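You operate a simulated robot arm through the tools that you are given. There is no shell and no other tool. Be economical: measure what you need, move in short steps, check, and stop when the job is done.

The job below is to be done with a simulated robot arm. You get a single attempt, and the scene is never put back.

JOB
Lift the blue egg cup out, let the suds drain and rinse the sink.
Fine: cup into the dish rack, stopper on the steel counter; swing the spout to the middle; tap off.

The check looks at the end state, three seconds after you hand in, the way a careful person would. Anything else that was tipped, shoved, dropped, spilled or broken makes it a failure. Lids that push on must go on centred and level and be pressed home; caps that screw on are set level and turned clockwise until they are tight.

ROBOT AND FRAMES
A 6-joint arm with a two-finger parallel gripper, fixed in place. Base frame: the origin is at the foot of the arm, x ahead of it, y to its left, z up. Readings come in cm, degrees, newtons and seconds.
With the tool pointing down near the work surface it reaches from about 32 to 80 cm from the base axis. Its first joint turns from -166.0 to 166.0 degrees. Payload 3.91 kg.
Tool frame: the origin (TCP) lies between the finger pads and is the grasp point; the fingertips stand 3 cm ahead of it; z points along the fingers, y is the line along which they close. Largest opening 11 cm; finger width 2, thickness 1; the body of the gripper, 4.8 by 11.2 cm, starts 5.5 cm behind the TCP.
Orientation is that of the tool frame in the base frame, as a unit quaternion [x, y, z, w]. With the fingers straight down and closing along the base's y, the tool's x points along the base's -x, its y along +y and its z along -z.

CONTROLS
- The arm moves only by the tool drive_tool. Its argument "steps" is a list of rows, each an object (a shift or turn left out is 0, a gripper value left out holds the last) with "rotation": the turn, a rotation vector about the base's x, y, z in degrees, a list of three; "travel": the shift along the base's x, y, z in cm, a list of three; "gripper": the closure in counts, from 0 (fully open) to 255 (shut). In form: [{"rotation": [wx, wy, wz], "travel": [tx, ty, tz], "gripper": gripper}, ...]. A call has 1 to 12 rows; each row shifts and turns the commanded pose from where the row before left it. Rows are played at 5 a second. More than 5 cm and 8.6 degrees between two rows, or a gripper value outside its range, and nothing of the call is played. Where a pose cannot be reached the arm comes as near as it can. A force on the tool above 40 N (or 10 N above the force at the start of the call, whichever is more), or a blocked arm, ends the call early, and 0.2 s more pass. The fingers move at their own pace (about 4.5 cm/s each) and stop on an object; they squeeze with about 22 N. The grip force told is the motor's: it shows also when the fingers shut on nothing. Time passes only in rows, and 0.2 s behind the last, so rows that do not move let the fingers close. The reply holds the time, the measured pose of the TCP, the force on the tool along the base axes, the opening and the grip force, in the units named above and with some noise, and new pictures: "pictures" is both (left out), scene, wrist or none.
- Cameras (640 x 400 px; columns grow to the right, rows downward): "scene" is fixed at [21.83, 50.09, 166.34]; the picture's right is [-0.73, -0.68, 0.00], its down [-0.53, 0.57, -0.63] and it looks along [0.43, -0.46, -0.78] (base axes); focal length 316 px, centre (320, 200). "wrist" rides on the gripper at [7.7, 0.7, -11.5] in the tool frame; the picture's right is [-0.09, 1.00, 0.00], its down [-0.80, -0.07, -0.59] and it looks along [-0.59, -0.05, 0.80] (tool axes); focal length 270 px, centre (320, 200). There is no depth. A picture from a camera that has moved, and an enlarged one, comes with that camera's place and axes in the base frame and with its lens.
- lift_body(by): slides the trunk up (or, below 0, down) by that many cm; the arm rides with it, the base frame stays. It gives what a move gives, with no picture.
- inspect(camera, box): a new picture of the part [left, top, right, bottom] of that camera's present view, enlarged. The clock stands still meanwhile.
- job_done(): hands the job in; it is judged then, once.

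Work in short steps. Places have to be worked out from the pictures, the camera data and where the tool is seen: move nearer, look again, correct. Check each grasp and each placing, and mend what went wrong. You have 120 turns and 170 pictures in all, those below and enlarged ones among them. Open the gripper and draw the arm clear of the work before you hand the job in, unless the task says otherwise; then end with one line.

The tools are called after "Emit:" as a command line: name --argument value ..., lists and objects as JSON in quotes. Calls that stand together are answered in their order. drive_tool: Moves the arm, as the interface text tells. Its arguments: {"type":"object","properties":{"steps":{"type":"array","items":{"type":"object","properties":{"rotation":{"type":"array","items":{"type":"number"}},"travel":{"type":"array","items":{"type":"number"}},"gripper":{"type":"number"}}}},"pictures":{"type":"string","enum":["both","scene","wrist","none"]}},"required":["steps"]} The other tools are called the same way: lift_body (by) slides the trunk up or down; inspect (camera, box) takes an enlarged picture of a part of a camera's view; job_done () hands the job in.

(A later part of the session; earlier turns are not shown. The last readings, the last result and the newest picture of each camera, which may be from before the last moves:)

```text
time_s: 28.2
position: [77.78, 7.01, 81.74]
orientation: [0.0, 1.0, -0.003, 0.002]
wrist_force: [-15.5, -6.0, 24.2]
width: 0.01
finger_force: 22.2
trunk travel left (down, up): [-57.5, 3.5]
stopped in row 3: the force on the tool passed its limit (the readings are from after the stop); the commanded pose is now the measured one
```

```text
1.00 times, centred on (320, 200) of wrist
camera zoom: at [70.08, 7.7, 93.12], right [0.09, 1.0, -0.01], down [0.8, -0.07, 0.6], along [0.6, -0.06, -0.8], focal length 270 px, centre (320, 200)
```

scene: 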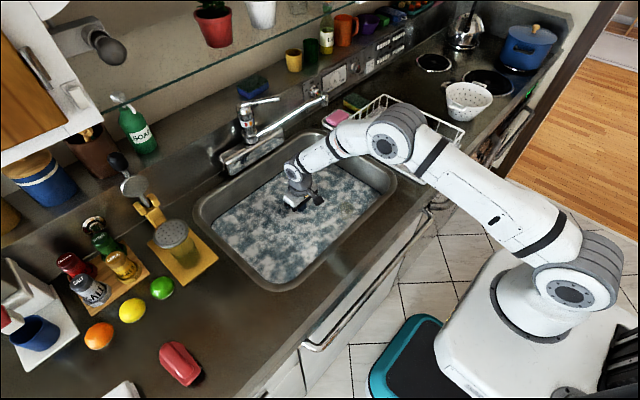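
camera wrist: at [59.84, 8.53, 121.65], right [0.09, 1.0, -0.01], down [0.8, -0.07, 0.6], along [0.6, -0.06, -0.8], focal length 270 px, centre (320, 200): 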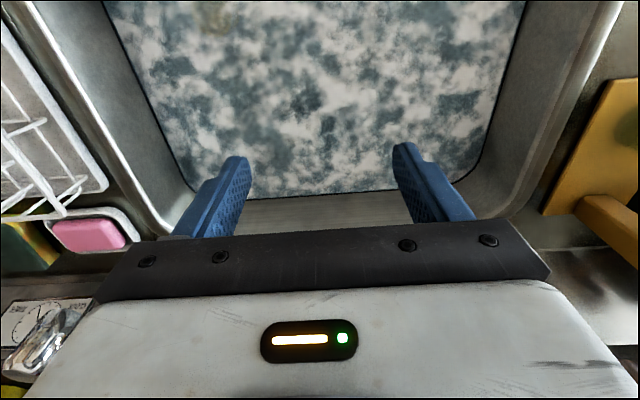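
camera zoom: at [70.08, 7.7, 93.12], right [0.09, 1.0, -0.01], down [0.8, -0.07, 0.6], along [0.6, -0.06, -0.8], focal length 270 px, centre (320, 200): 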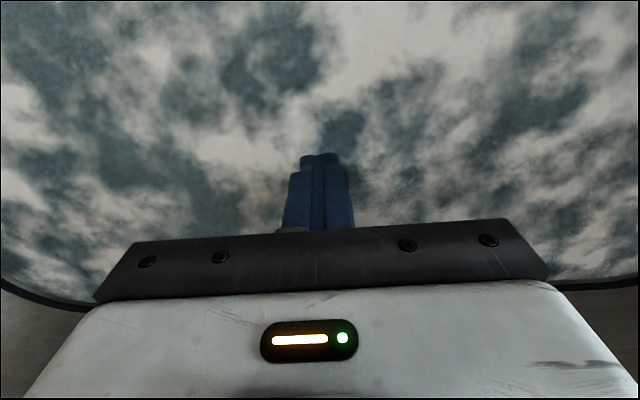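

The suds seem to have dropped a little (the glass's rim shows clear). I check the whole scene for what the arm is touching.

Emit:
inspect --camera "scene" --box '[280, 80, 640, 305]'

Emit:
inspect --camera "scene" --box '[240, 130, 320, 190]'

```text
1.78 times, centred on (460, 192) of scene
camera zoom: at [21.83, 50.09, 166.34], right [-0.73, -0.68, 0.0], down [-0.53, 0.57, -0.63], along [0.43, -0.46, -0.78], focal length 561 px, centre (71, 213)
```

zoom: 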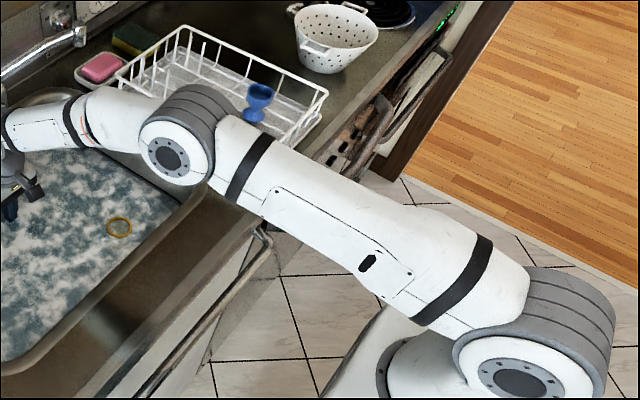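

```text
6.67 times, centred on (280, 160) of scene
camera zoom: at [21.83, 50.09, 166.34], right [-0.73, -0.68, 0.0], down [-0.53, 0.57, -0.63], along [0.43, -0.46, -0.78], focal length 2104 px, centre (587, 467)
```

zoom: 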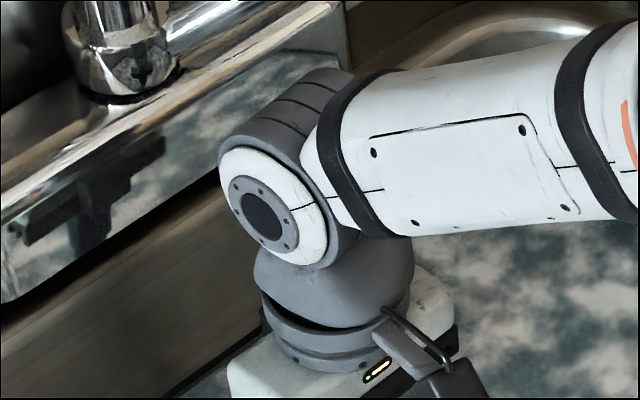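

The blocking pattern (worse the farther out I reach) suggests my forearm or elbow is leaning on the sink's front rim rather than the fingers touching. I raise the tool, then lift the trunk to gain clearance.

Emit:
drive_tool --steps '[{"travel": [-1.5, 0, 2]}, {"travel": [-1.5, 0, 3]}]' --pictures "none"

Emit:
lift_body --by 3.4

Emit:
inspect --camera "scene" --box '[190, 100, 430, 300]'

```text
time_s: 28.8
position: [75.0, 7.09, 86.11]
orientation: [0.001, 1.0, -0.003, -0.001]
wrist_force: [0.2, -0.3, -0.2]
width: 0.01
finger_force: 22.0
trunk travel left (down, up): [-57.5, 3.5]
```

```text
time_s: 29.6
position: [74.96, 7.15, 89.65]
orientation: [0.002, 1.0, -0.003, 0.0]
wrist_force: [0.2, -1.4, 0.3]
width: 0.0
finger_force: 21.8
trunk travel left (down, up): [-60.9, 0.1]
```

```text
2.00 times, centred on (310, 200) of scene
camera zoom: at [21.83, 50.09, 166.34], right [-0.73, -0.68, 0.0], down [-0.53, 0.57, -0.63], along [0.43, -0.46, -0.78], focal length 631 px, centre (340, 200)
```

zoom: 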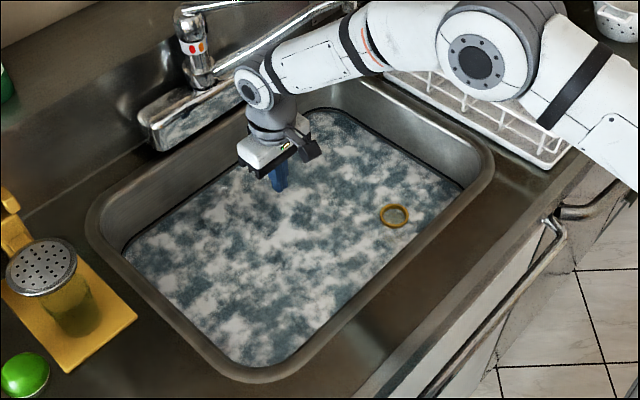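

With the trunk raised, I probe downward again here in small steps.

Emit:
drive_tool --steps '[{"travel": [0, 0, -4]}, {"travel": [0, 0, -3]}, {"travel": [0, 0, -2]}, {"travel": [0, 0, -1]}, {"travel": [0, 0, -0.6]}, {"travel": [0, 0, -0.6]}, {"travel": [0, 0, -0.6]}, {"travel": [0, 0, -0.6]}, {"travel": [0, 0, -0.6]}, {"travel": [0, 0, -0.6]}]' --pictures "scene"

```text
time_s: 31.8
position: [75.0, 7.22, 77.15]
orientation: [0.001, 1.0, -0.002, 0.004]
wrist_force: [-14.8, -1.9, 24.3]
width: 0.03
finger_force: 21.5
trunk travel left (down, up): [-60.9, 0.1]
stopped in row 10: the force on the tool passed its limit (the readings are from after the stop); the commanded pose is now the measured one
```

scene: 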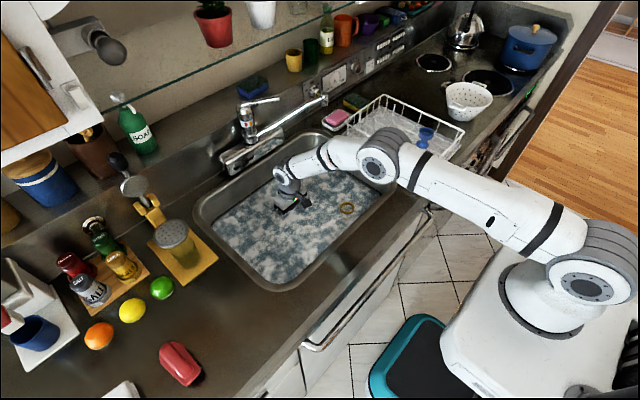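

The floor contact is real (tip about 74.2). Now I repeat the outward sweep just above the floor with the trunk raised.

Emit:
drive_tool --steps '[{"travel": [0, 0, 1.2]}, {"travel": [0.6, 0, 0]}, {"travel": [0.6, 0, 0]}, {"travel": [0.6, 0, 0]}, {"travel": [0.6, 0, 0]}, {"travel": [0.6, 0, 0]}, {"travel": [0.6, 0, 0]}]' --pictures "none"

Emit:
inspect --camera "scene" --box '[240, 120, 400, 220]'

```text
time_s: 32.8
position: [76.16, 7.12, 78.13]
orientation: [0.001, 1.0, -0.003, -0.002]
wrist_force: [-24.6, -1.2, 18.3]
width: 0.01
finger_force: 22.5
trunk travel left (down, up): [-60.9, 0.1]
stopped in row 4: the force on the tool passed its limit (the readings are from after the stop); the commanded pose is now the measured one
```

```text
4.00 times, centred on (320, 170) of scene
camera zoom: at [21.83, 50.09, 166.34], right [-0.73, -0.68, 0.0], down [-0.53, 0.57, -0.63], along [0.43, -0.46, -0.78], focal length 1262 px, centre (320, 320)
```

zoom: 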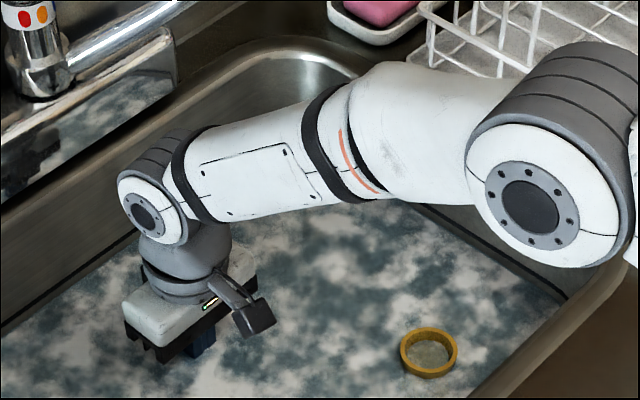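

The suds are clearly draining now: the yellow ring's wall stands out of them. I withdraw upward and let it drain while watching.

Emit:
drive_tool --steps '[{"travel": [-1, 0, 2]}, {"travel": [-1, 0, 4]}, {"travel": [-2, 0, 5]}, {"travel": [-2, 0, 5]}, {"travel": [-2, 0, 5]}, {}, {}, {}, {}, {}, {}, {}]'

Emit:
inspect --camera "wrist" --box '[100, 0, 540, 240]'

```text
refused: row 3 steps farther than a row can; nothing moved
```

```text
1.45 times, centred on (320, 120) of wrist
camera zoom: at [68.45, 7.88, 89.55], right [0.09, 1.0, -0.01], down [0.8, -0.07, 0.59], along [0.59, -0.06, -0.81], focal length 393 px, centre (320, 316)
```

zoom: 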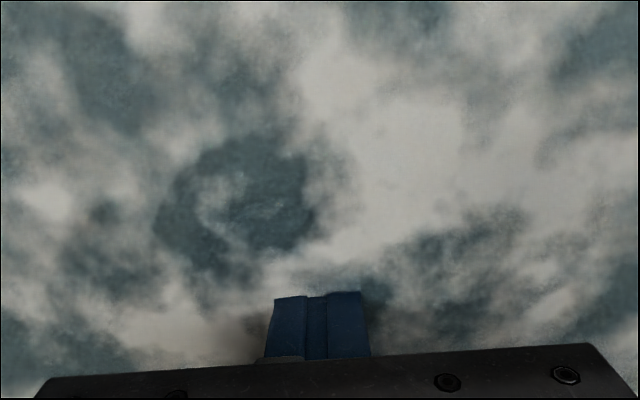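

Emit:
drive_tool --steps '[{"travel": [-1, 0, 2]}, {"travel": [-1, 0, 4]}, {"travel": [-1.5, 0, 4.5]}, {"travel": [-1.5, 0, 4.5]}, {"travel": [-1.5, 0, 4.5]}, {}, {}, {}, {}, {}, {}, {}]'

Emit:
inspect --camera "scene" --box '[200, 140, 400, 290]'

```text
time_s: 35.4
position: [69.91, 7.0, 97.18]
orientation: [0.001, 1.0, -0.004, -0.003]
wrist_force: [-0.4, 0.6, -0.4]
width: 0.0
finger_force: 21.9
trunk travel left (down, up): [-60.9, 0.1]
camera wrist: at [62.28, 7.77, 108.8], right [0.09, 1.0, -0.01], down [0.8, -0.07, 0.59], along [0.59, -0.06, -0.81], focal length 270 px, centre (320, 200)
```

scene: 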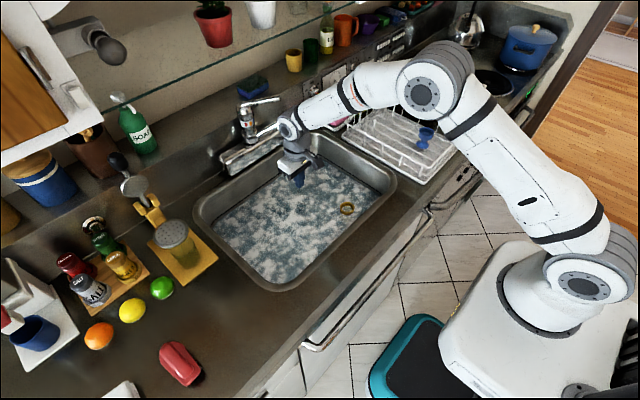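
wrist: 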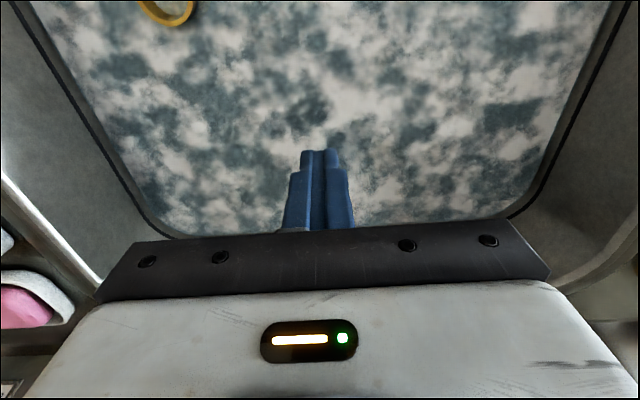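

```text
2.67 times, centred on (300, 215) of scene
camera zoom: at [21.83, 50.09, 166.34], right [-0.73, -0.68, 0.0], down [-0.53, 0.57, -0.63], along [0.43, -0.46, -0.78], focal length 842 px, centre (373, 160)
```

zoom: 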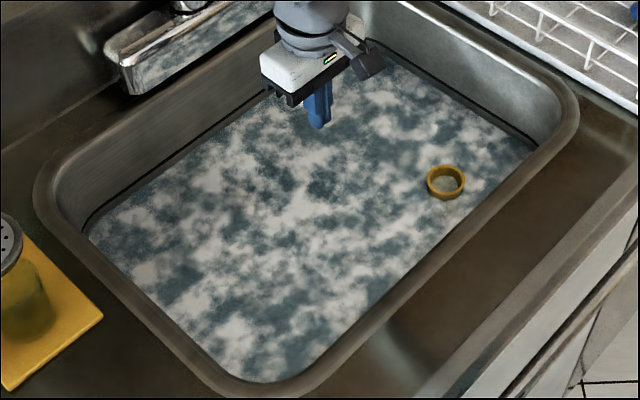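

The level has sunk 1–2 cm below the old suds line; the stopper must have been unseated by my probing. I keep waiting.

Emit:
drive_tool --steps '[{}, {}, {}, {}, {}, {}, {}, {}, {}, {}, {}, {}]' --pictures "none"

Emit:
drive_tool --steps '[{}, {}, {}, {}, {}, {}, {}, {}, {}, {}, {}, {}]' --pictures "none"

Emit:
drive_tool --steps '[{}, {}, {}, {}, {}, {}, {}, {}, {}, {}, {}, {}]'

```text
time_s: 38.0
position: [70.0, 7.03, 97.33]
orientation: [0.001, 1.0, -0.002, -0.002]
wrist_force: [-0.3, -0.9, 0.0]
width: 0.01
finger_force: 22.3
trunk travel left (down, up): [-60.9, 0.1]
```

```text
time_s: 40.6
position: [70.0, 7.08, 97.36]
orientation: [0.0, 1.0, -0.003, -0.002]
wrist_force: [0.3, -0.4, 0.2]
width: 0.0
finger_force: 21.7
trunk travel left (down, up): [-60.9, 0.1]
```

```text
time_s: 43.2
position: [69.98, 7.07, 97.38]
orientation: [0.001, 1.0, -0.003, -0.002]
wrist_force: [0.7, -0.7, 0.4]
width: 0.02
finger_force: 22.0
trunk travel left (down, up): [-60.9, 0.1]
camera wrist: at [62.28, 7.77, 108.8], right [0.09, 1.0, -0.01], down [0.8, -0.07, 0.59], along [0.59, -0.06, -0.81], focal length 270 px, centre (320, 200)
```

scene: 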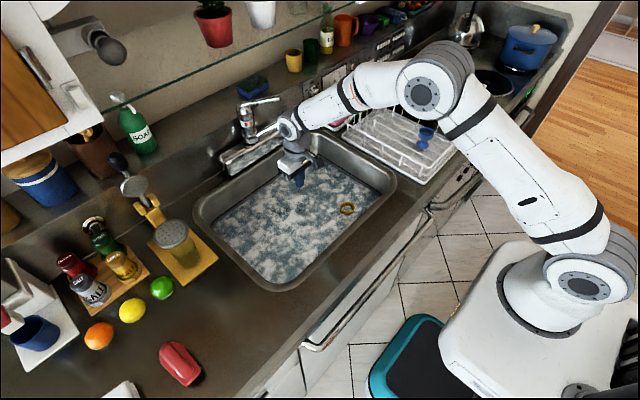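
wrist: 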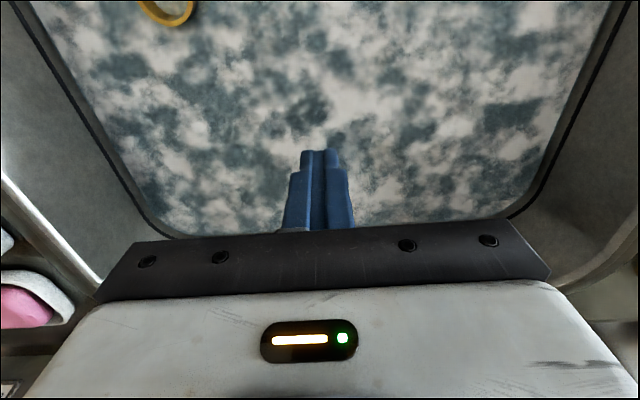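

The level no longer sinks, so it drained only while I pushed: the obstacle near (78, 7) is likely the stopper's post, tilted by my push. I look there closely.

Emit:
inspect --camera "scene" --box '[246, 170, 326, 220]'

Emit:
drive_tool --steps '[{"travel": [-4, 0, 2]}, {"travel": [-4, 0, 2]}]' --pictures "wrist"

```text
8.00 times, centred on (286, 195) of scene
camera zoom: at [21.83, 50.09, 166.34], right [-0.73, -0.68, 0.0], down [-0.53, 0.57, -0.63], along [0.43, -0.46, -0.78], focal length 2524 px, centre (592, 240)
```

zoom: 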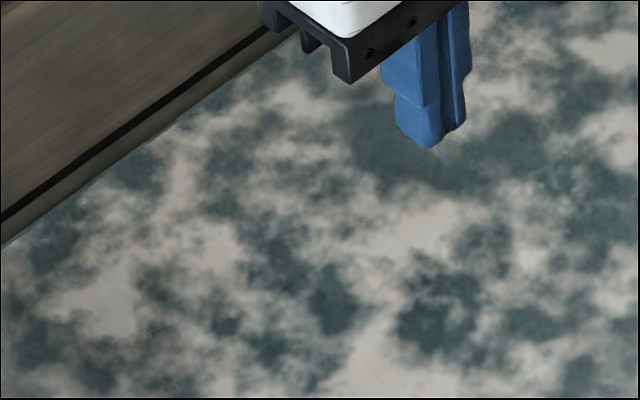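

```text
time_s: 43.8
position: [61.85, 7.24, 101.46]
orientation: [0.001, 1.0, -0.003, -0.001]
wrist_force: [-0.6, 0.2, 0.1]
width: 0.0
finger_force: 22.4
trunk travel left (down, up): [-60.9, 0.1]
camera wrist: at [54.16, 7.92, 112.91], right [0.09, 1.0, -0.01], down [0.8, -0.07, 0.59], along [0.59, -0.06, -0.81], focal length 270 px, centre (320, 200)
```

wrist: 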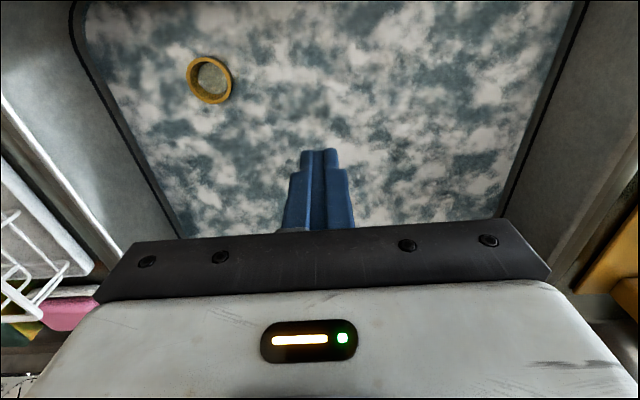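

I try to grasp whatever stands near (79, 7.5): open the fingers, come down from above around it and close.

Emit:
drive_tool --steps '[{"travel": [4.5, 0, 0], "gripper": 0}, {"travel": [4.5, 0, 0]}, {"travel": [4.5, 0, -1]}, {"travel": [3.3, 0.5, -3]}, {"travel": [0, 0, -4]}, {"travel": [0, 0, -4]}, {"travel": [0, 0, -4]}, {"travel": [0, 0, -2]}, {"travel": [0, 0, -1.5]}]'

```text
time_s: 45.8
position: [78.83, 7.74, 81.96]
orientation: [0.0, 1.0, -0.003, -0.002]
wrist_force: [0.0, -0.5, 0.1]
width: 10.99
finger_force: 0.0
trunk travel left (down, up): [-60.9, 0.1]
camera wrist: at [71.07, 8.38, 93.24], right [0.09, 1.0, -0.01], down [0.8, -0.07, 0.59], along [0.59, -0.06, -0.81], focal length 270 px, centre (320, 200)
```

scene: 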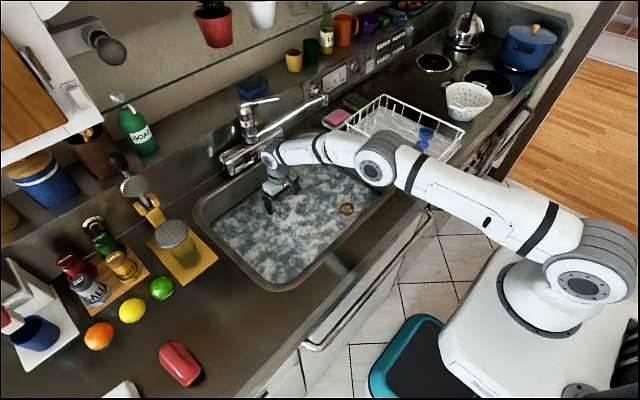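
wrist: 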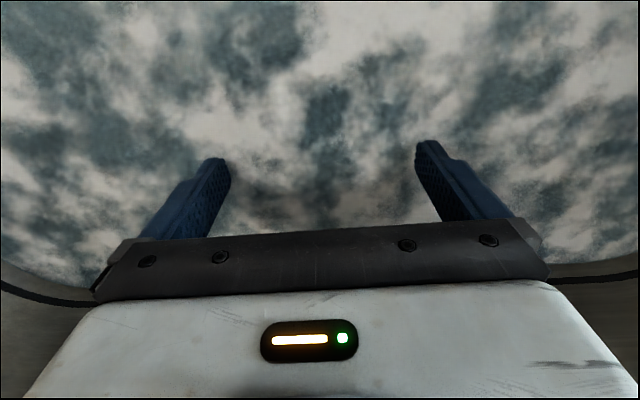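

No contact yet. I go down gradually to the floor with fingers open.

Emit:
drive_tool --steps '[{"travel": [0, 0, -1]}, {"travel": [0, 0, -1]}, {"travel": [0, 0, -0.6]}, {"travel": [0, 0, -0.5]}, {"travel": [0, 0, -0.5]}, {"travel": [0, 0, -0.5]}]' --pictures "none"

```text
time_s: 47.2
position: [78.95, 7.59, 77.65]
orientation: [0.001, 1.0, -0.002, -0.002]
wrist_force: [0.9, -0.2, 0.4]
width: 11.0
finger_force: 0.1
trunk travel left (down, up): [-60.9, 0.1]
```

No contact at all at TCP 77.65 with open fingers. I close them slowly here.

Emit:
drive_tool --steps '[{"gripper": 40}, {"gripper": 80}, {"gripper": 120}, {"gripper": 160}, {"gripper": 200}, {"gripper": 240}, {"gripper": 240}, {"gripper": 240}]' --pictures "scene"

```text
time_s: 48.7
position: [78.83, 6.55, 78.15]
orientation: [0.004, 1.0, -0.006, 0.0]
wrist_force: [-3.4, -24.7, 12.9]
width: 2.2
finger_force: 15.5
trunk travel left (down, up): [-60.9, 0.1]
stopped in row 7: the force on the tool passed its limit (the readings are from after the stop); the commanded pose is now the measured one
```

scene: 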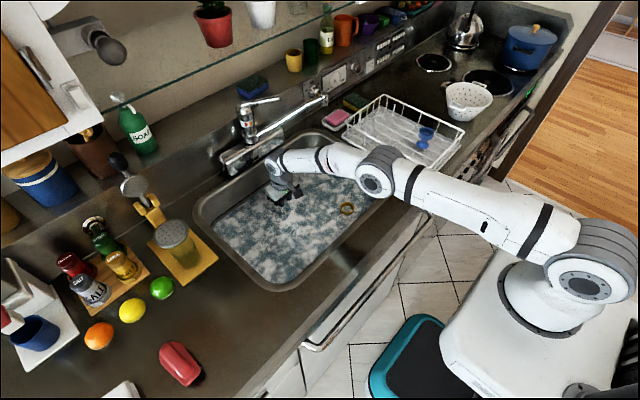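

A fixed object resists the -y finger with the gap at 2.2 cm: likely the stopper's knob. I continue closing from this recentred pose.

Emit:
drive_tool --steps '[{"gripper": 230}, {"gripper": 240}, {"gripper": 255}, {"gripper": 255}]' --pictures "none"

```text
time_s: 49.8
position: [79.06, 6.48, 78.03]
orientation: [0.005, 1.0, -0.006, 0.001]
wrist_force: [-2.2, -14.4, 5.9]
width: 2.13
finger_force: 22.3
trunk travel left (down, up): [-60.9, 0.1]
stopped in row 4: the force on the tool passed its limit (the readings are from after the stop); the commanded pose is now the measured one
```

The fingers hold something 2.1 cm wide with full force. I lift gently.

Emit:
drive_tool --steps '[{"travel": [0, 0, 0.4]}, {"travel": [0, 0, 0.6]}, {"travel": [0, 0, 1]}, {"travel": [0, 0, 1]}]' --pictures "none"

```text
time_s: 50.8
position: [79.12, 6.97, 81.05]
orientation: [0.003, 1.0, -0.006, 0.0]
wrist_force: [0.0, 0.3, -1.2]
width: 2.15
finger_force: 21.7
trunk travel left (down, up): [-60.9, 0.1]
```

Still held at 2.15 cm. I lift it clear of the suds and look.

Emit:
drive_tool --steps '[{"travel": [0, 0, 3]}, {"travel": [-1, 0, 4]}, {"travel": [-2, 0, 4]}, {"travel": [-3, 0, 3]}]'

Emit:
inspect --camera "wrist" --box '[220, 60, 420, 240]'

Emit:
inspect --camera "scene" --box '[220, 100, 380, 220]'

```text
time_s: 51.8
position: [72.94, 7.09, 95.09]
orientation: [0.003, 1.0, -0.005, 0.0]
wrist_force: [-1.0, -0.2, -0.1]
width: 0.0
finger_force: 22.4
trunk travel left (down, up): [-60.9, 0.1]
camera wrist: at [65.16, 7.8, 106.52], right [0.09, 1.0, -0.01], down [0.8, -0.07, 0.6], along [0.59, -0.07, -0.8], focal length 270 px, centre (320, 200)
```

scene: 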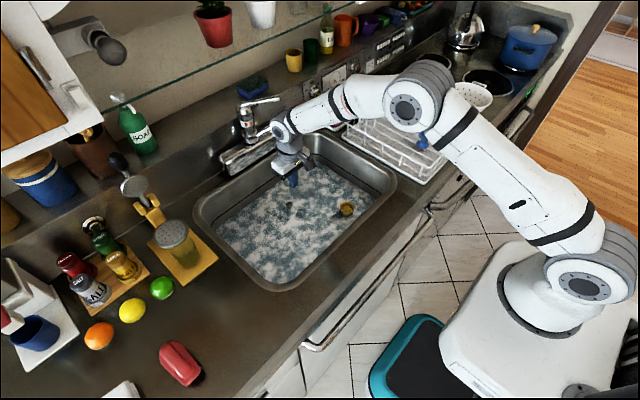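
wrist: 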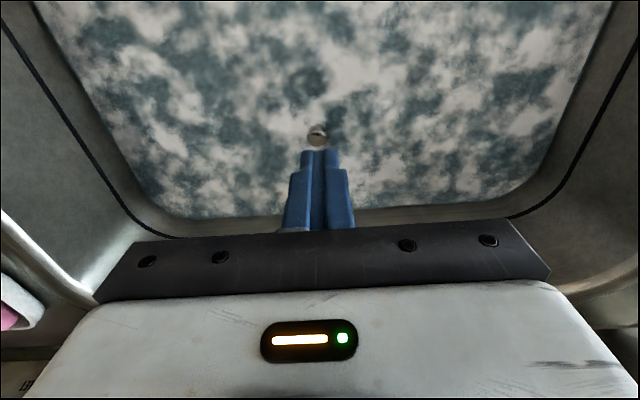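

```text
2.22 times, centred on (320, 150) of wrist
camera zoom: at [65.16, 7.8, 106.52], right [0.09, 1.0, -0.01], down [0.8, -0.07, 0.6], along [0.59, -0.07, -0.8], focal length 601 px, centre (320, 311)
```

zoom: 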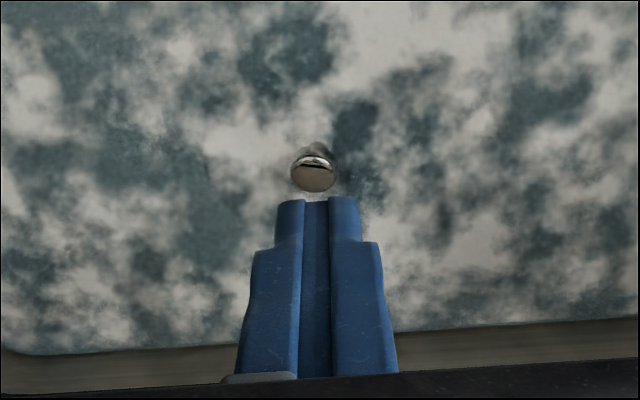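

```text
3.33 times, centred on (300, 160) of scene
camera zoom: at [21.83, 50.09, 166.34], right [-0.73, -0.68, 0.0], down [-0.53, 0.57, -0.63], along [0.43, -0.46, -0.78], focal length 1052 px, centre (387, 333)
```

zoom: 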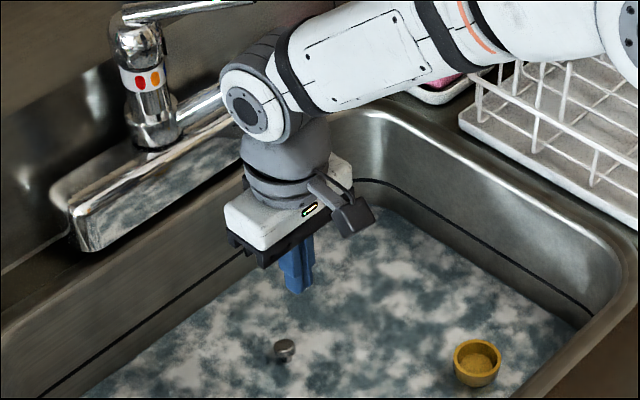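

A chrome knob now shows above the sinking suds near (78.5, 6): the stopper, which slipped from my fingertips. The yellow thing is an opaque cup standing upright. I see whether the water keeps draining.

Emit:
drive_tool --steps '[{"travel": [-4, 0, 2], "gripper": 0}, {"travel": [-4, 0, 2]}, {}, {}, {}, {}, {}, {}, {}, {}, {}, {}]'

Emit:
inspect --camera "scene" --box '[240, 150, 400, 270]'

```text
time_s: 54.4
position: [65.41, 6.81, 98.96]
orientation: [0.004, 1.0, -0.005, 0.0]
wrist_force: [0.2, -0.1, -0.5]
width: 11.01
finger_force: 0.1
trunk travel left (down, up): [-60.9, 0.1]
camera wrist: at [57.6, 7.62, 110.45], right [0.09, 1.0, -0.01], down [0.8, -0.07, 0.6], along [0.59, -0.07, -0.8], focal length 270 px, centre (320, 200)
```

scene: 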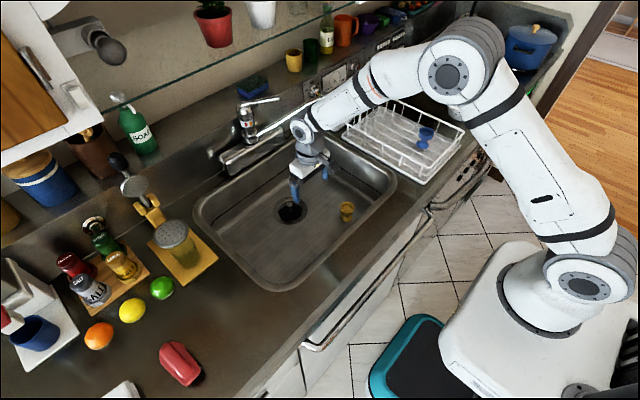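
wrist: 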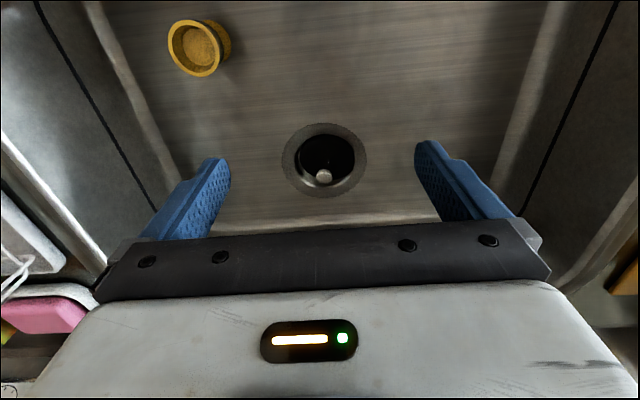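

```text
3.33 times, centred on (320, 210) of scene
camera zoom: at [21.83, 50.09, 166.34], right [-0.73, -0.68, 0.0], down [-0.53, 0.57, -0.63], along [0.43, -0.46, -0.78], focal length 1052 px, centre (320, 167)
```

zoom: 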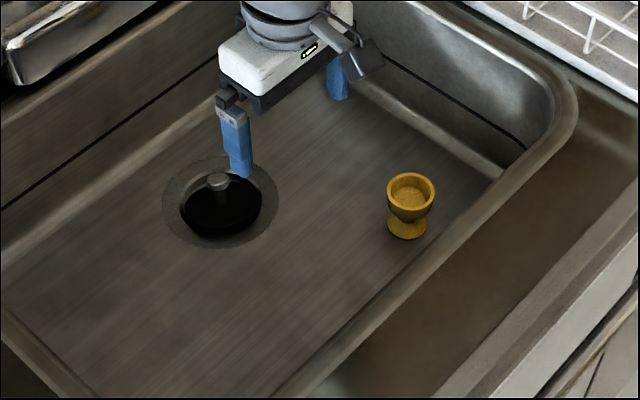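

The sink is empty now, and the drain with the stopper (black disc, chrome knob) is plain to see. I look closer at the stopper.

Emit:
inspect --camera "wrist" --box '[250, 100, 400, 220]'

Emit:
inspect --camera "scene" --box '[270, 185, 330, 225]'

```text
3.33 times, centred on (325, 160) of wrist
camera zoom: at [57.6, 7.62, 110.45], right [0.09, 1.0, -0.01], down [0.8, -0.07, 0.6], along [0.59, -0.07, -0.8], focal length 901 px, centre (303, 333)
```

zoom: 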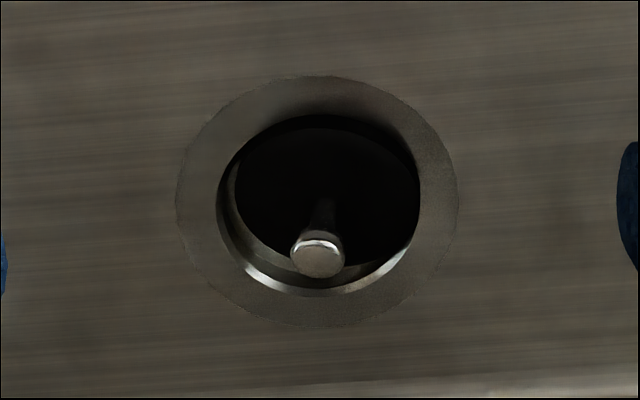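

```text
10.00 times, centred on (300, 205) of scene
camera zoom: at [21.83, 50.09, 166.34], right [-0.73, -0.68, 0.0], down [-0.53, 0.57, -0.63], along [0.43, -0.46, -0.78], focal length 3156 px, centre (520, 150)
```

zoom: 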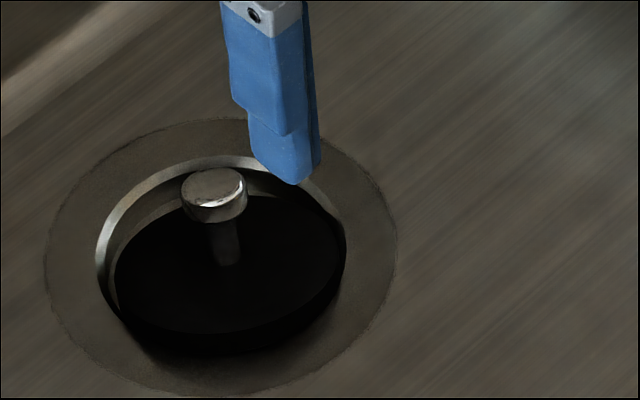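

The knob is near (78.7, 5.75) with its top at about z = 76; the floor is near 73. I move above it, open, and descend around it.

Emit:
drive_tool --steps '[{"travel": [4.5, -0.4, 0]}, {"travel": [4.5, -0.4, 0]}, {"travel": [4.3, -0.3, -2]}, {"travel": [0, 0, -4]}, {"travel": [0, 0, -4]}]'

Emit:
inspect --camera "wrist" --box '[230, 60, 410, 220]'

```text
time_s: 55.6
position: [78.55, 5.89, 88.73]
orientation: [0.003, 1.0, -0.006, 0.0]
wrist_force: [-0.5, 0.0, 0.5]
width: 11.0
finger_force: 0.0
trunk travel left (down, up): [-60.9, 0.1]
camera wrist: at [70.81, 6.68, 100.17], right [0.09, 1.0, -0.01], down [0.8, -0.07, 0.6], along [0.59, -0.07, -0.8], focal length 270 px, centre (320, 200)
```

scene: 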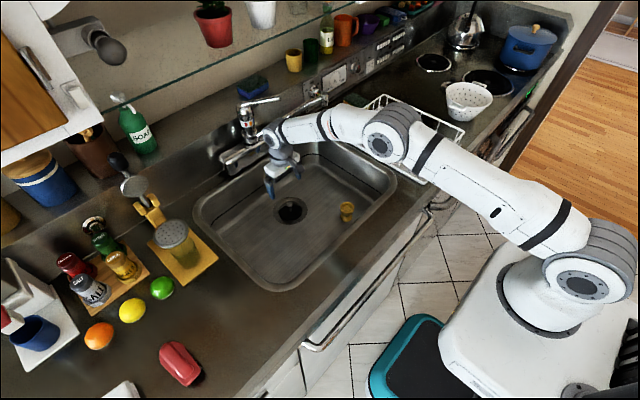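
wrist: 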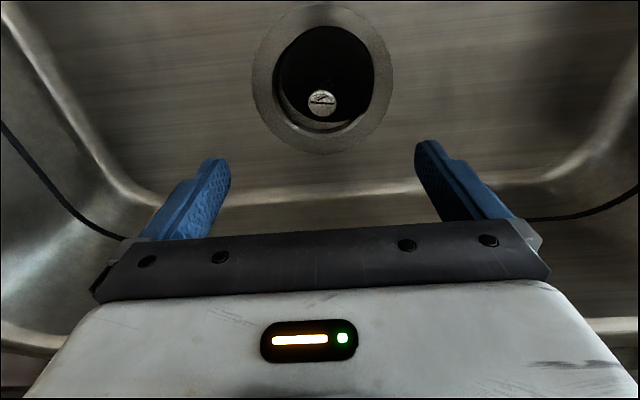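

```text
2.50 times, centred on (320, 140) of wrist
camera zoom: at [70.81, 6.68, 100.17], right [0.09, 1.0, -0.01], down [0.8, -0.07, 0.6], along [0.59, -0.07, -0.8], focal length 676 px, centre (320, 350)
```

zoom: 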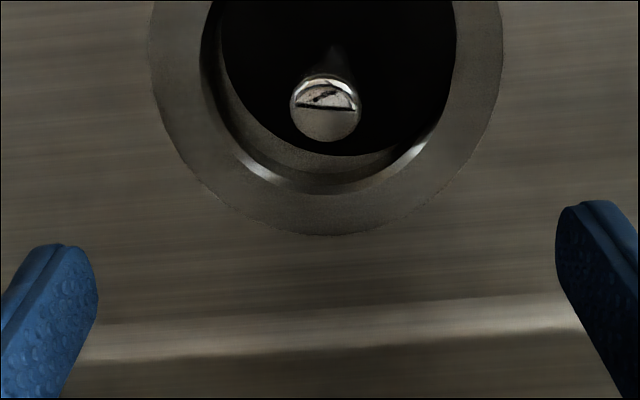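

Refined: knob near (77.6, 6.0), top about z = 77.5. I shift back 0.9 cm, descend and close.

Emit:
drive_tool --steps '[{"travel": [-0.9, 0.1, -3]}, {"travel": [0, 0, -4]}, {"travel": [0, 0, -2]}, {"travel": [0, 0, -1.3]}, {"travel": [0, 0, -0.8]}]' --pictures "both"

```text
time_s: 56.8
position: [77.51, 5.95, 77.76]
orientation: [0.004, 1.0, -0.006, 0.0]
wrist_force: [0.6, 0.3, -0.4]
width: 10.96
finger_force: 0.1
trunk travel left (down, up): [-60.9, 0.1]
camera wrist: at [69.73, 6.72, 89.22], right [0.09, 1.0, -0.01], down [0.8, -0.07, 0.6], along [0.59, -0.07, -0.8], focal length 270 px, centre (320, 200)
```

scene: 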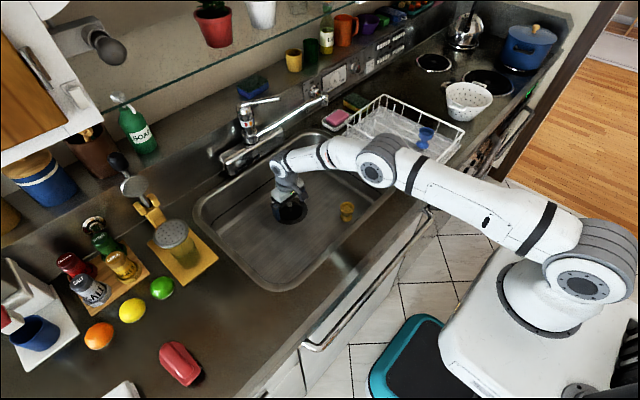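
wrist: 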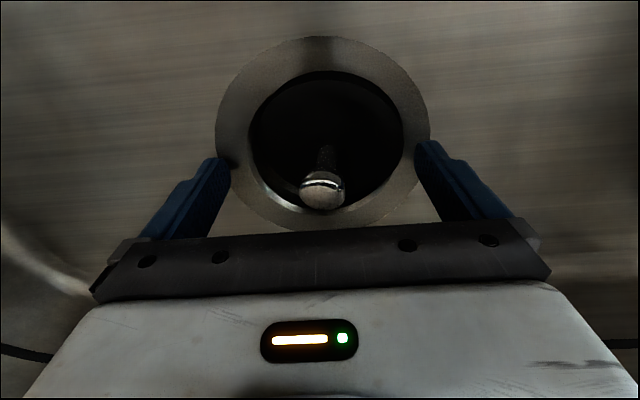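

The knob sits exactly between the pads at TCP level. I lower half a centimetre and close.

Emit:
drive_tool --steps '[{"travel": [0, 0, -0.5]}, {"gripper": 90}, {"gripper": 150}, {"gripper": 190}, {"gripper": 220}, {"gripper": 220}, {"gripper": 220}]' --pictures "wrist"

```text
time_s: 58.4
position: [77.39, 6.23, 77.51]
orientation: [0.003, 1.0, -0.006, 0.002]
wrist_force: [7.8, 30.8, 21.7]
width: 7.96
finger_force: 21.7
trunk travel left (down, up): [-60.9, 0.1]
camera wrist: at [69.68, 7.05, 88.94], right [0.09, 1.0, -0.01], down [0.8, -0.07, 0.6], along [0.6, -0.06, -0.8], focal length 270 px, centre (320, 200)
```

wrist: 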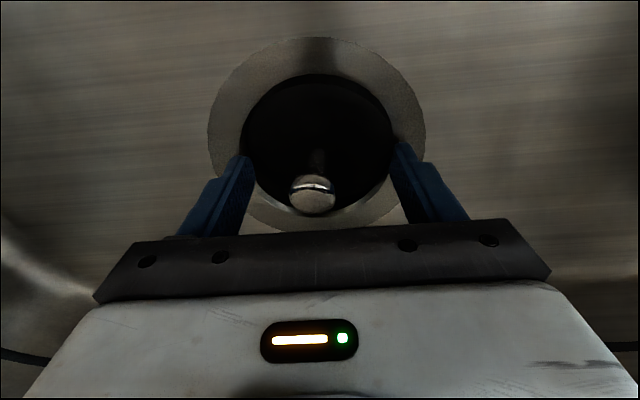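

The fingertips caught the wide disc's edge (8 cm). I reopen, rise 1.2 cm and close on the knob instead.

Emit:
drive_tool --steps '[{"gripper": 60}, {"gripper": 40}, {"travel": [0.1, -0.2, 1.1]}, {"gripper": 100}, {"gripper": 160}, {"gripper": 200}, {"gripper": 225}, {"gripper": 225}, {"gripper": 225}]' --pictures "wrist"

```text
time_s: 60.3
position: [78.07, 6.48, 78.86]
orientation: [0.003, 1.0, -0.001, 0.007]
wrist_force: [9.5, 17.6, 5.9]
width: 6.04
finger_force: 21.5
trunk travel left (down, up): [-60.9, 0.1]
stopped in row 9: the force on the tool passed its limit (the readings are from after the stop); the commanded pose is now the measured one
camera wrist: at [70.06, 7.22, 90.15], right [0.09, 1.0, 0.0], down [0.79, -0.07, 0.61], along [0.6, -0.06, -0.8], focal length 270 px, centre (320, 200)
```

wrist: 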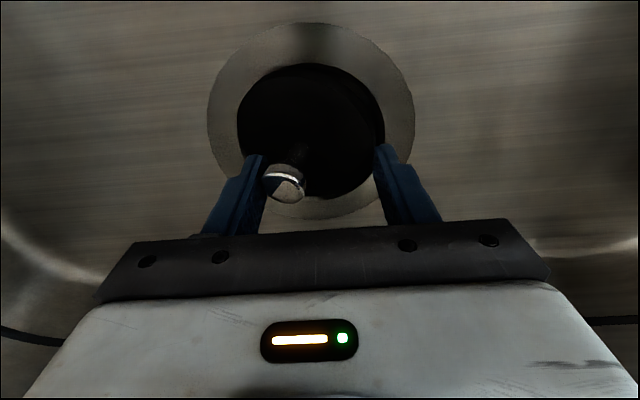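

It is tilting between the fingers; I open fully, rise and look again.

Emit:
drive_tool --steps '[{"gripper": 60}, {"gripper": 0}, {"gripper": 0}, {"travel": [0, 0, 2]}, {"travel": [0, 0, 4]}, {"travel": [-2, 0, 4]}]'

Emit:
inspect --camera "wrist" --box '[230, 20, 410, 180]'

Emit:
inspect --camera "scene" --box '[260, 180, 340, 240]'

```text
time_s: 61.7
position: [75.52, 5.99, 88.96]
orientation: [0.003, 1.0, -0.003, 0.002]
wrist_force: [-0.4, -0.4, -0.5]
width: 10.99
finger_force: 0.1
trunk travel left (down, up): [-60.9, 0.1]
camera wrist: at [67.72, 6.74, 100.33], right [0.09, 1.0, -0.01], down [0.8, -0.07, 0.6], along [0.6, -0.06, -0.8], focal length 270 px, centre (320, 200)
```

scene: 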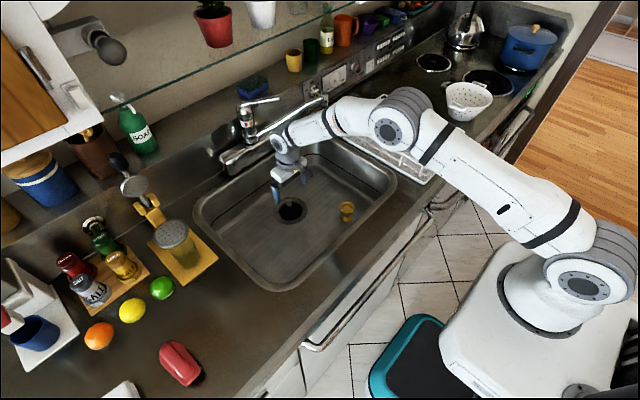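
wrist: 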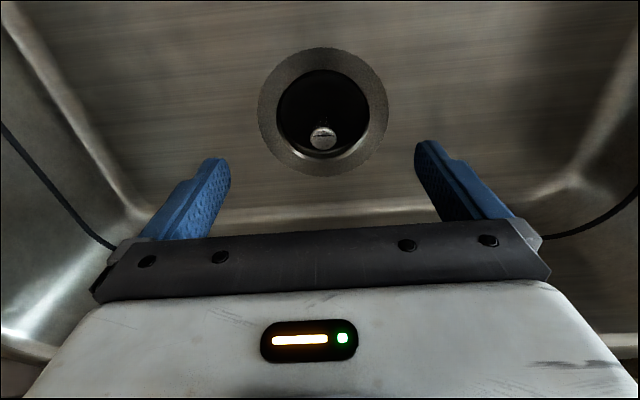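

```text
2.50 times, centred on (320, 100) of wrist
camera zoom: at [67.72, 6.74, 100.33], right [0.09, 1.0, -0.01], down [0.8, -0.07, 0.6], along [0.6, -0.06, -0.8], focal length 676 px, centre (320, 450)
```

zoom: 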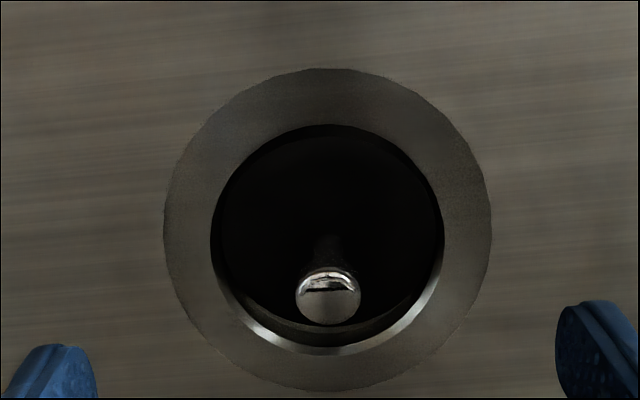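

```text
6.67 times, centred on (300, 210) of scene
camera zoom: at [21.83, 50.09, 166.34], right [-0.73, -0.68, 0.0], down [-0.53, 0.57, -0.63], along [0.43, -0.46, -0.78], focal length 2104 px, centre (453, 133)
```

zoom: 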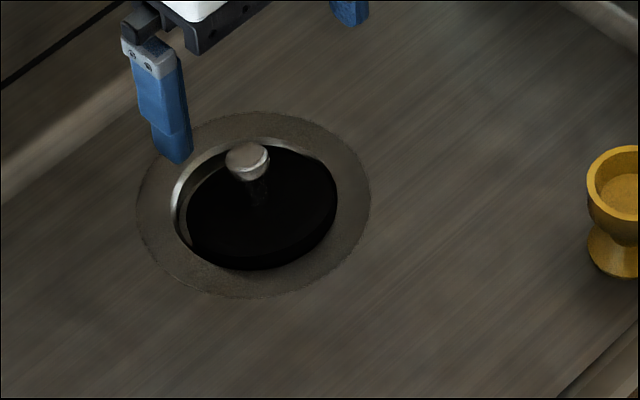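

The stopper has settled again; the knob is at (78.6, 5.9), top about z = 76.3, with the disc just below. I descend to TCP 78.3, so the tips stay above the disc, then close.

Emit:
drive_tool --steps '[{"travel": [3.1, -0.1, -3], "gripper": 90}, {"travel": [0, 0, -4]}, {"travel": [0, 0, -2.2]}, {"travel": [0, 0, -1.3]}]' --pictures "wrist"

```text
time_s: 62.7
position: [78.9, 5.96, 78.24]
orientation: [0.004, 1.0, -0.004, 0.004]
wrist_force: [0.4, -0.5, 0.3]
width: 7.12
finger_force: 0.1
trunk travel left (down, up): [-60.9, 0.1]
camera wrist: at [71.06, 6.72, 89.59], right [0.09, 1.0, -0.01], down [0.8, -0.07, 0.6], along [0.6, -0.06, -0.8], focal length 270 px, centre (320, 200)
```

wrist: 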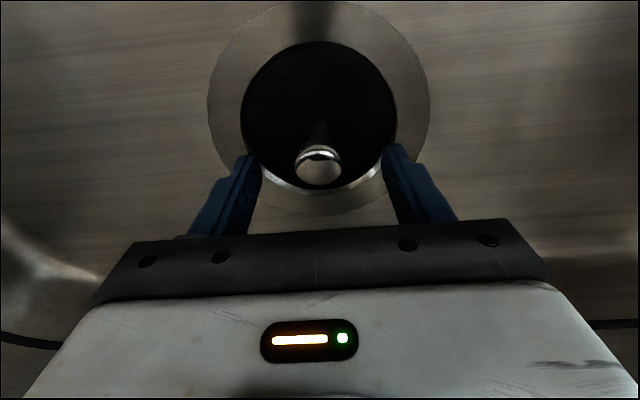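

The knob is in line, about 2.2 cm below TCP level and well between the tips. I close now.

Emit:
drive_tool --steps '[{"gripper": 140}, {"gripper": 180}, {"gripper": 210}, {"gripper": 230}, {"gripper": 230}]' --pictures "wrist"

```text
time_s: 63.9
position: [78.97, 5.9, 78.2]
orientation: [0.003, 1.0, -0.003, 0.003]
wrist_force: [0.9, 0.6, 0.0]
width: 2.22
finger_force: 21.8
trunk travel left (down, up): [-60.9, 0.1]
camera wrist: at [71.04, 6.73, 89.61], right [0.09, 1.0, -0.01], down [0.8, -0.07, 0.6], along [0.6, -0.06, -0.8], focal length 270 px, centre (320, 200)
```

wrist: 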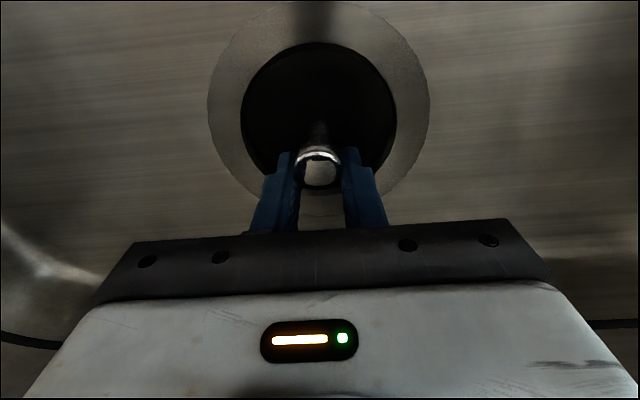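

The knob is held (2.2 cm). I lift straight up slowly.

Emit:
drive_tool --steps '[{"travel": [0, 0, 0.4]}, {"travel": [0, 0, 0.8]}, {"travel": [0, 0, 1.2]}, {"travel": [0, 0, 1.6]}, {"travel": [0, 0, 2]}]' --pictures "wrist"

```text
time_s: 65.1
position: [78.71, 6.03, 84.15]
orientation: [0.004, 1.0, -0.003, 0.004]
wrist_force: [0.6, -0.3, 0.1]
width: 2.21
finger_force: 23.1
trunk travel left (down, up): [-60.9, 0.1]
camera wrist: at [70.99, 6.84, 95.53], right [0.09, 1.0, -0.01], down [0.8, -0.07, 0.6], along [0.6, -0.06, -0.8], focal length 270 px, centre (320, 200)
```

wrist: 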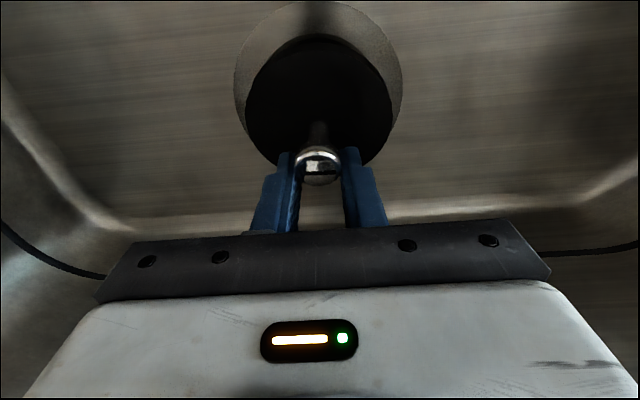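

The stopper hangs from the knob. I raise it well above the rim.

Emit:
drive_tool --steps '[{"travel": [0, 0, 3]}, {"travel": [0, 0, 3]}, {"travel": [0, 0, 3]}, {"travel": [0, 0, 3]}, {"travel": [0, 0, 3]}, {"travel": [0, 0, 3]}, {"travel": [0, 0, 3]}]'

```text
time_s: 66.7
position: [78.63, 5.96, 105.06]
orientation: [0.002, 1.0, -0.004, 0.004]
wrist_force: [0.2, 0.4, 0.0]
width: 2.26
finger_force: 22.0
trunk travel left (down, up): [-60.9, 0.1]
camera wrist: at [70.88, 6.89, 116.46], right [0.09, 1.0, -0.01], down [0.8, -0.07, 0.6], along [0.6, -0.06, -0.8], focal length 270 px, centre (320, 200)
```

scene: 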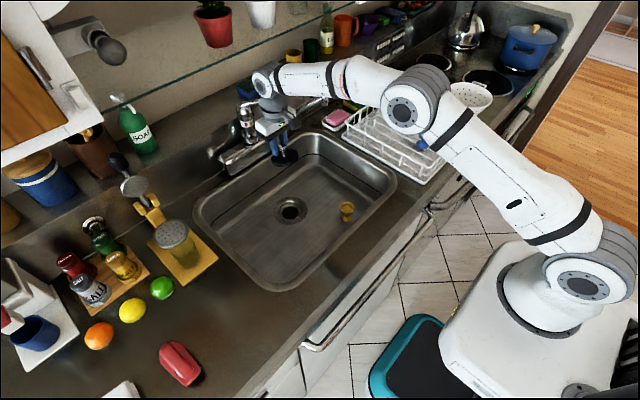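
wrist: 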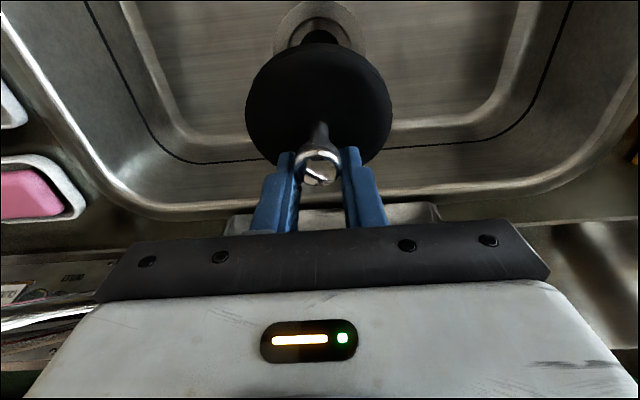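

The stopper is held well. I carry it over to the bare steel left of the sink, near (57, 46).

Emit:
drive_tool --steps '[{"travel": [-4, 1, 0]}, {"travel": [-4, 1, 0]}, {"travel": [-4, 1, 0]}, {"travel": [-4, 1, 0]}, {"travel": [-0.7, 4.5, 0]}, {"travel": [-0.7, 4.5, 0]}, {"travel": [-0.7, 4.5, 0]}, {"travel": [-0.7, 4.5, 0]}, {"travel": [-0.7, 4.5, 0]}, {"travel": [-0.7, 4.5, 0]}, {"travel": [-0.7, 4.5, 0]}, {"travel": [-0.7, 4.5, 0]}]'

```text
time_s: 69.3
position: [57.45, 46.22, 105.05]
orientation: [0.003, 1.0, -0.003, 0.004]
wrist_force: [-0.6, 0.1, 0.0]
width: 2.25
finger_force: 22.5
trunk travel left (down, up): [-60.9, 0.1]
camera wrist: at [49.53, 46.94, 116.32], right [0.09, 1.0, -0.01], down [0.8, -0.07, 0.6], along [0.6, -0.06, -0.8], focal length 270 px, centre (320, 200)
```

scene: 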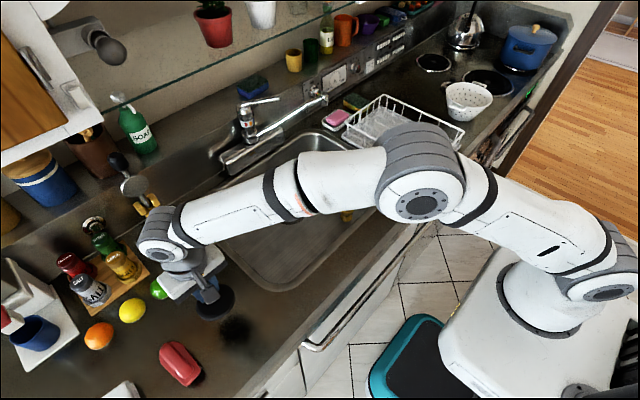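
wrist: 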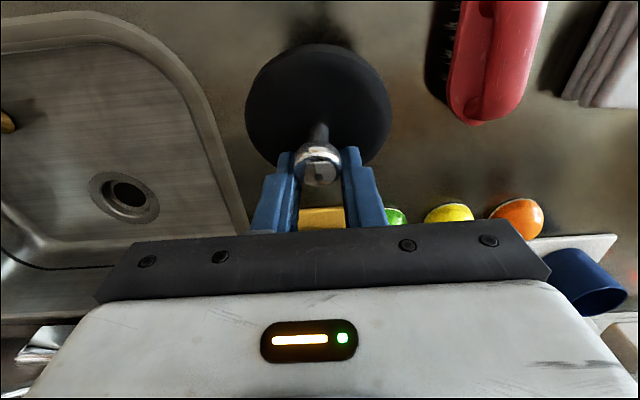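

The steel below is bare, with the brush about 10 cm to one side. I lower and then feel for the contact.

Emit:
drive_tool --steps '[{"travel": [-0.5, -0.5, -3]}, {"travel": [0, 0, -3]}, {"travel": [0, 0, -1]}, {"travel": [0, 0, -0.5]}, {"travel": [0, 0, -0.5]}]'

Emit:
inspect --camera "scene" --box '[150, 240, 290, 345]'

```text
time_s: 70.5
position: [56.84, 45.68, 97.21]
orientation: [0.004, 1.0, -0.002, 0.004]
wrist_force: [-0.2, 0.4, -1.1]
width: 2.23
finger_force: 22.9
trunk travel left (down, up): [-60.9, 0.1]
camera wrist: at [49.05, 46.36, 108.53], right [0.09, 1.0, -0.01], down [0.8, -0.07, 0.6], along [0.6, -0.06, -0.8], focal length 270 px, centre (320, 200)
```

scene: 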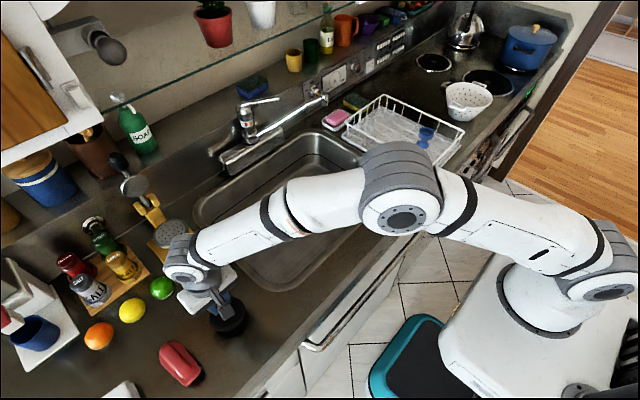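
wrist: 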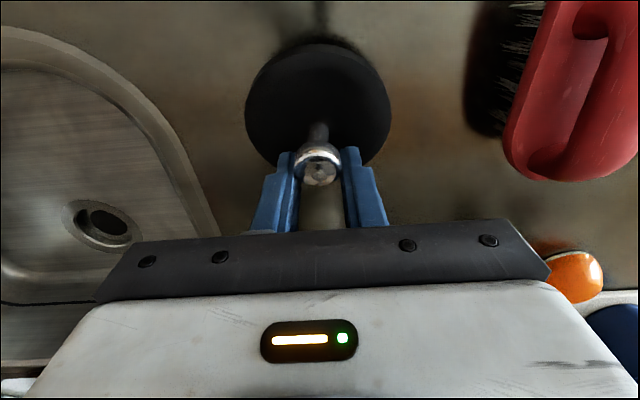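

```text
3.81 times, centred on (220, 292) of scene
camera zoom: at [21.83, 50.09, 166.34], right [-0.73, -0.68, 0.0], down [-0.53, 0.57, -0.63], along [0.43, -0.46, -0.78], focal length 1202 px, centre (701, -152)
```

zoom: 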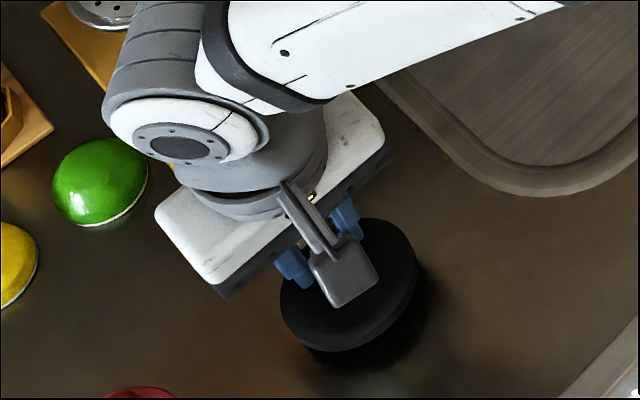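

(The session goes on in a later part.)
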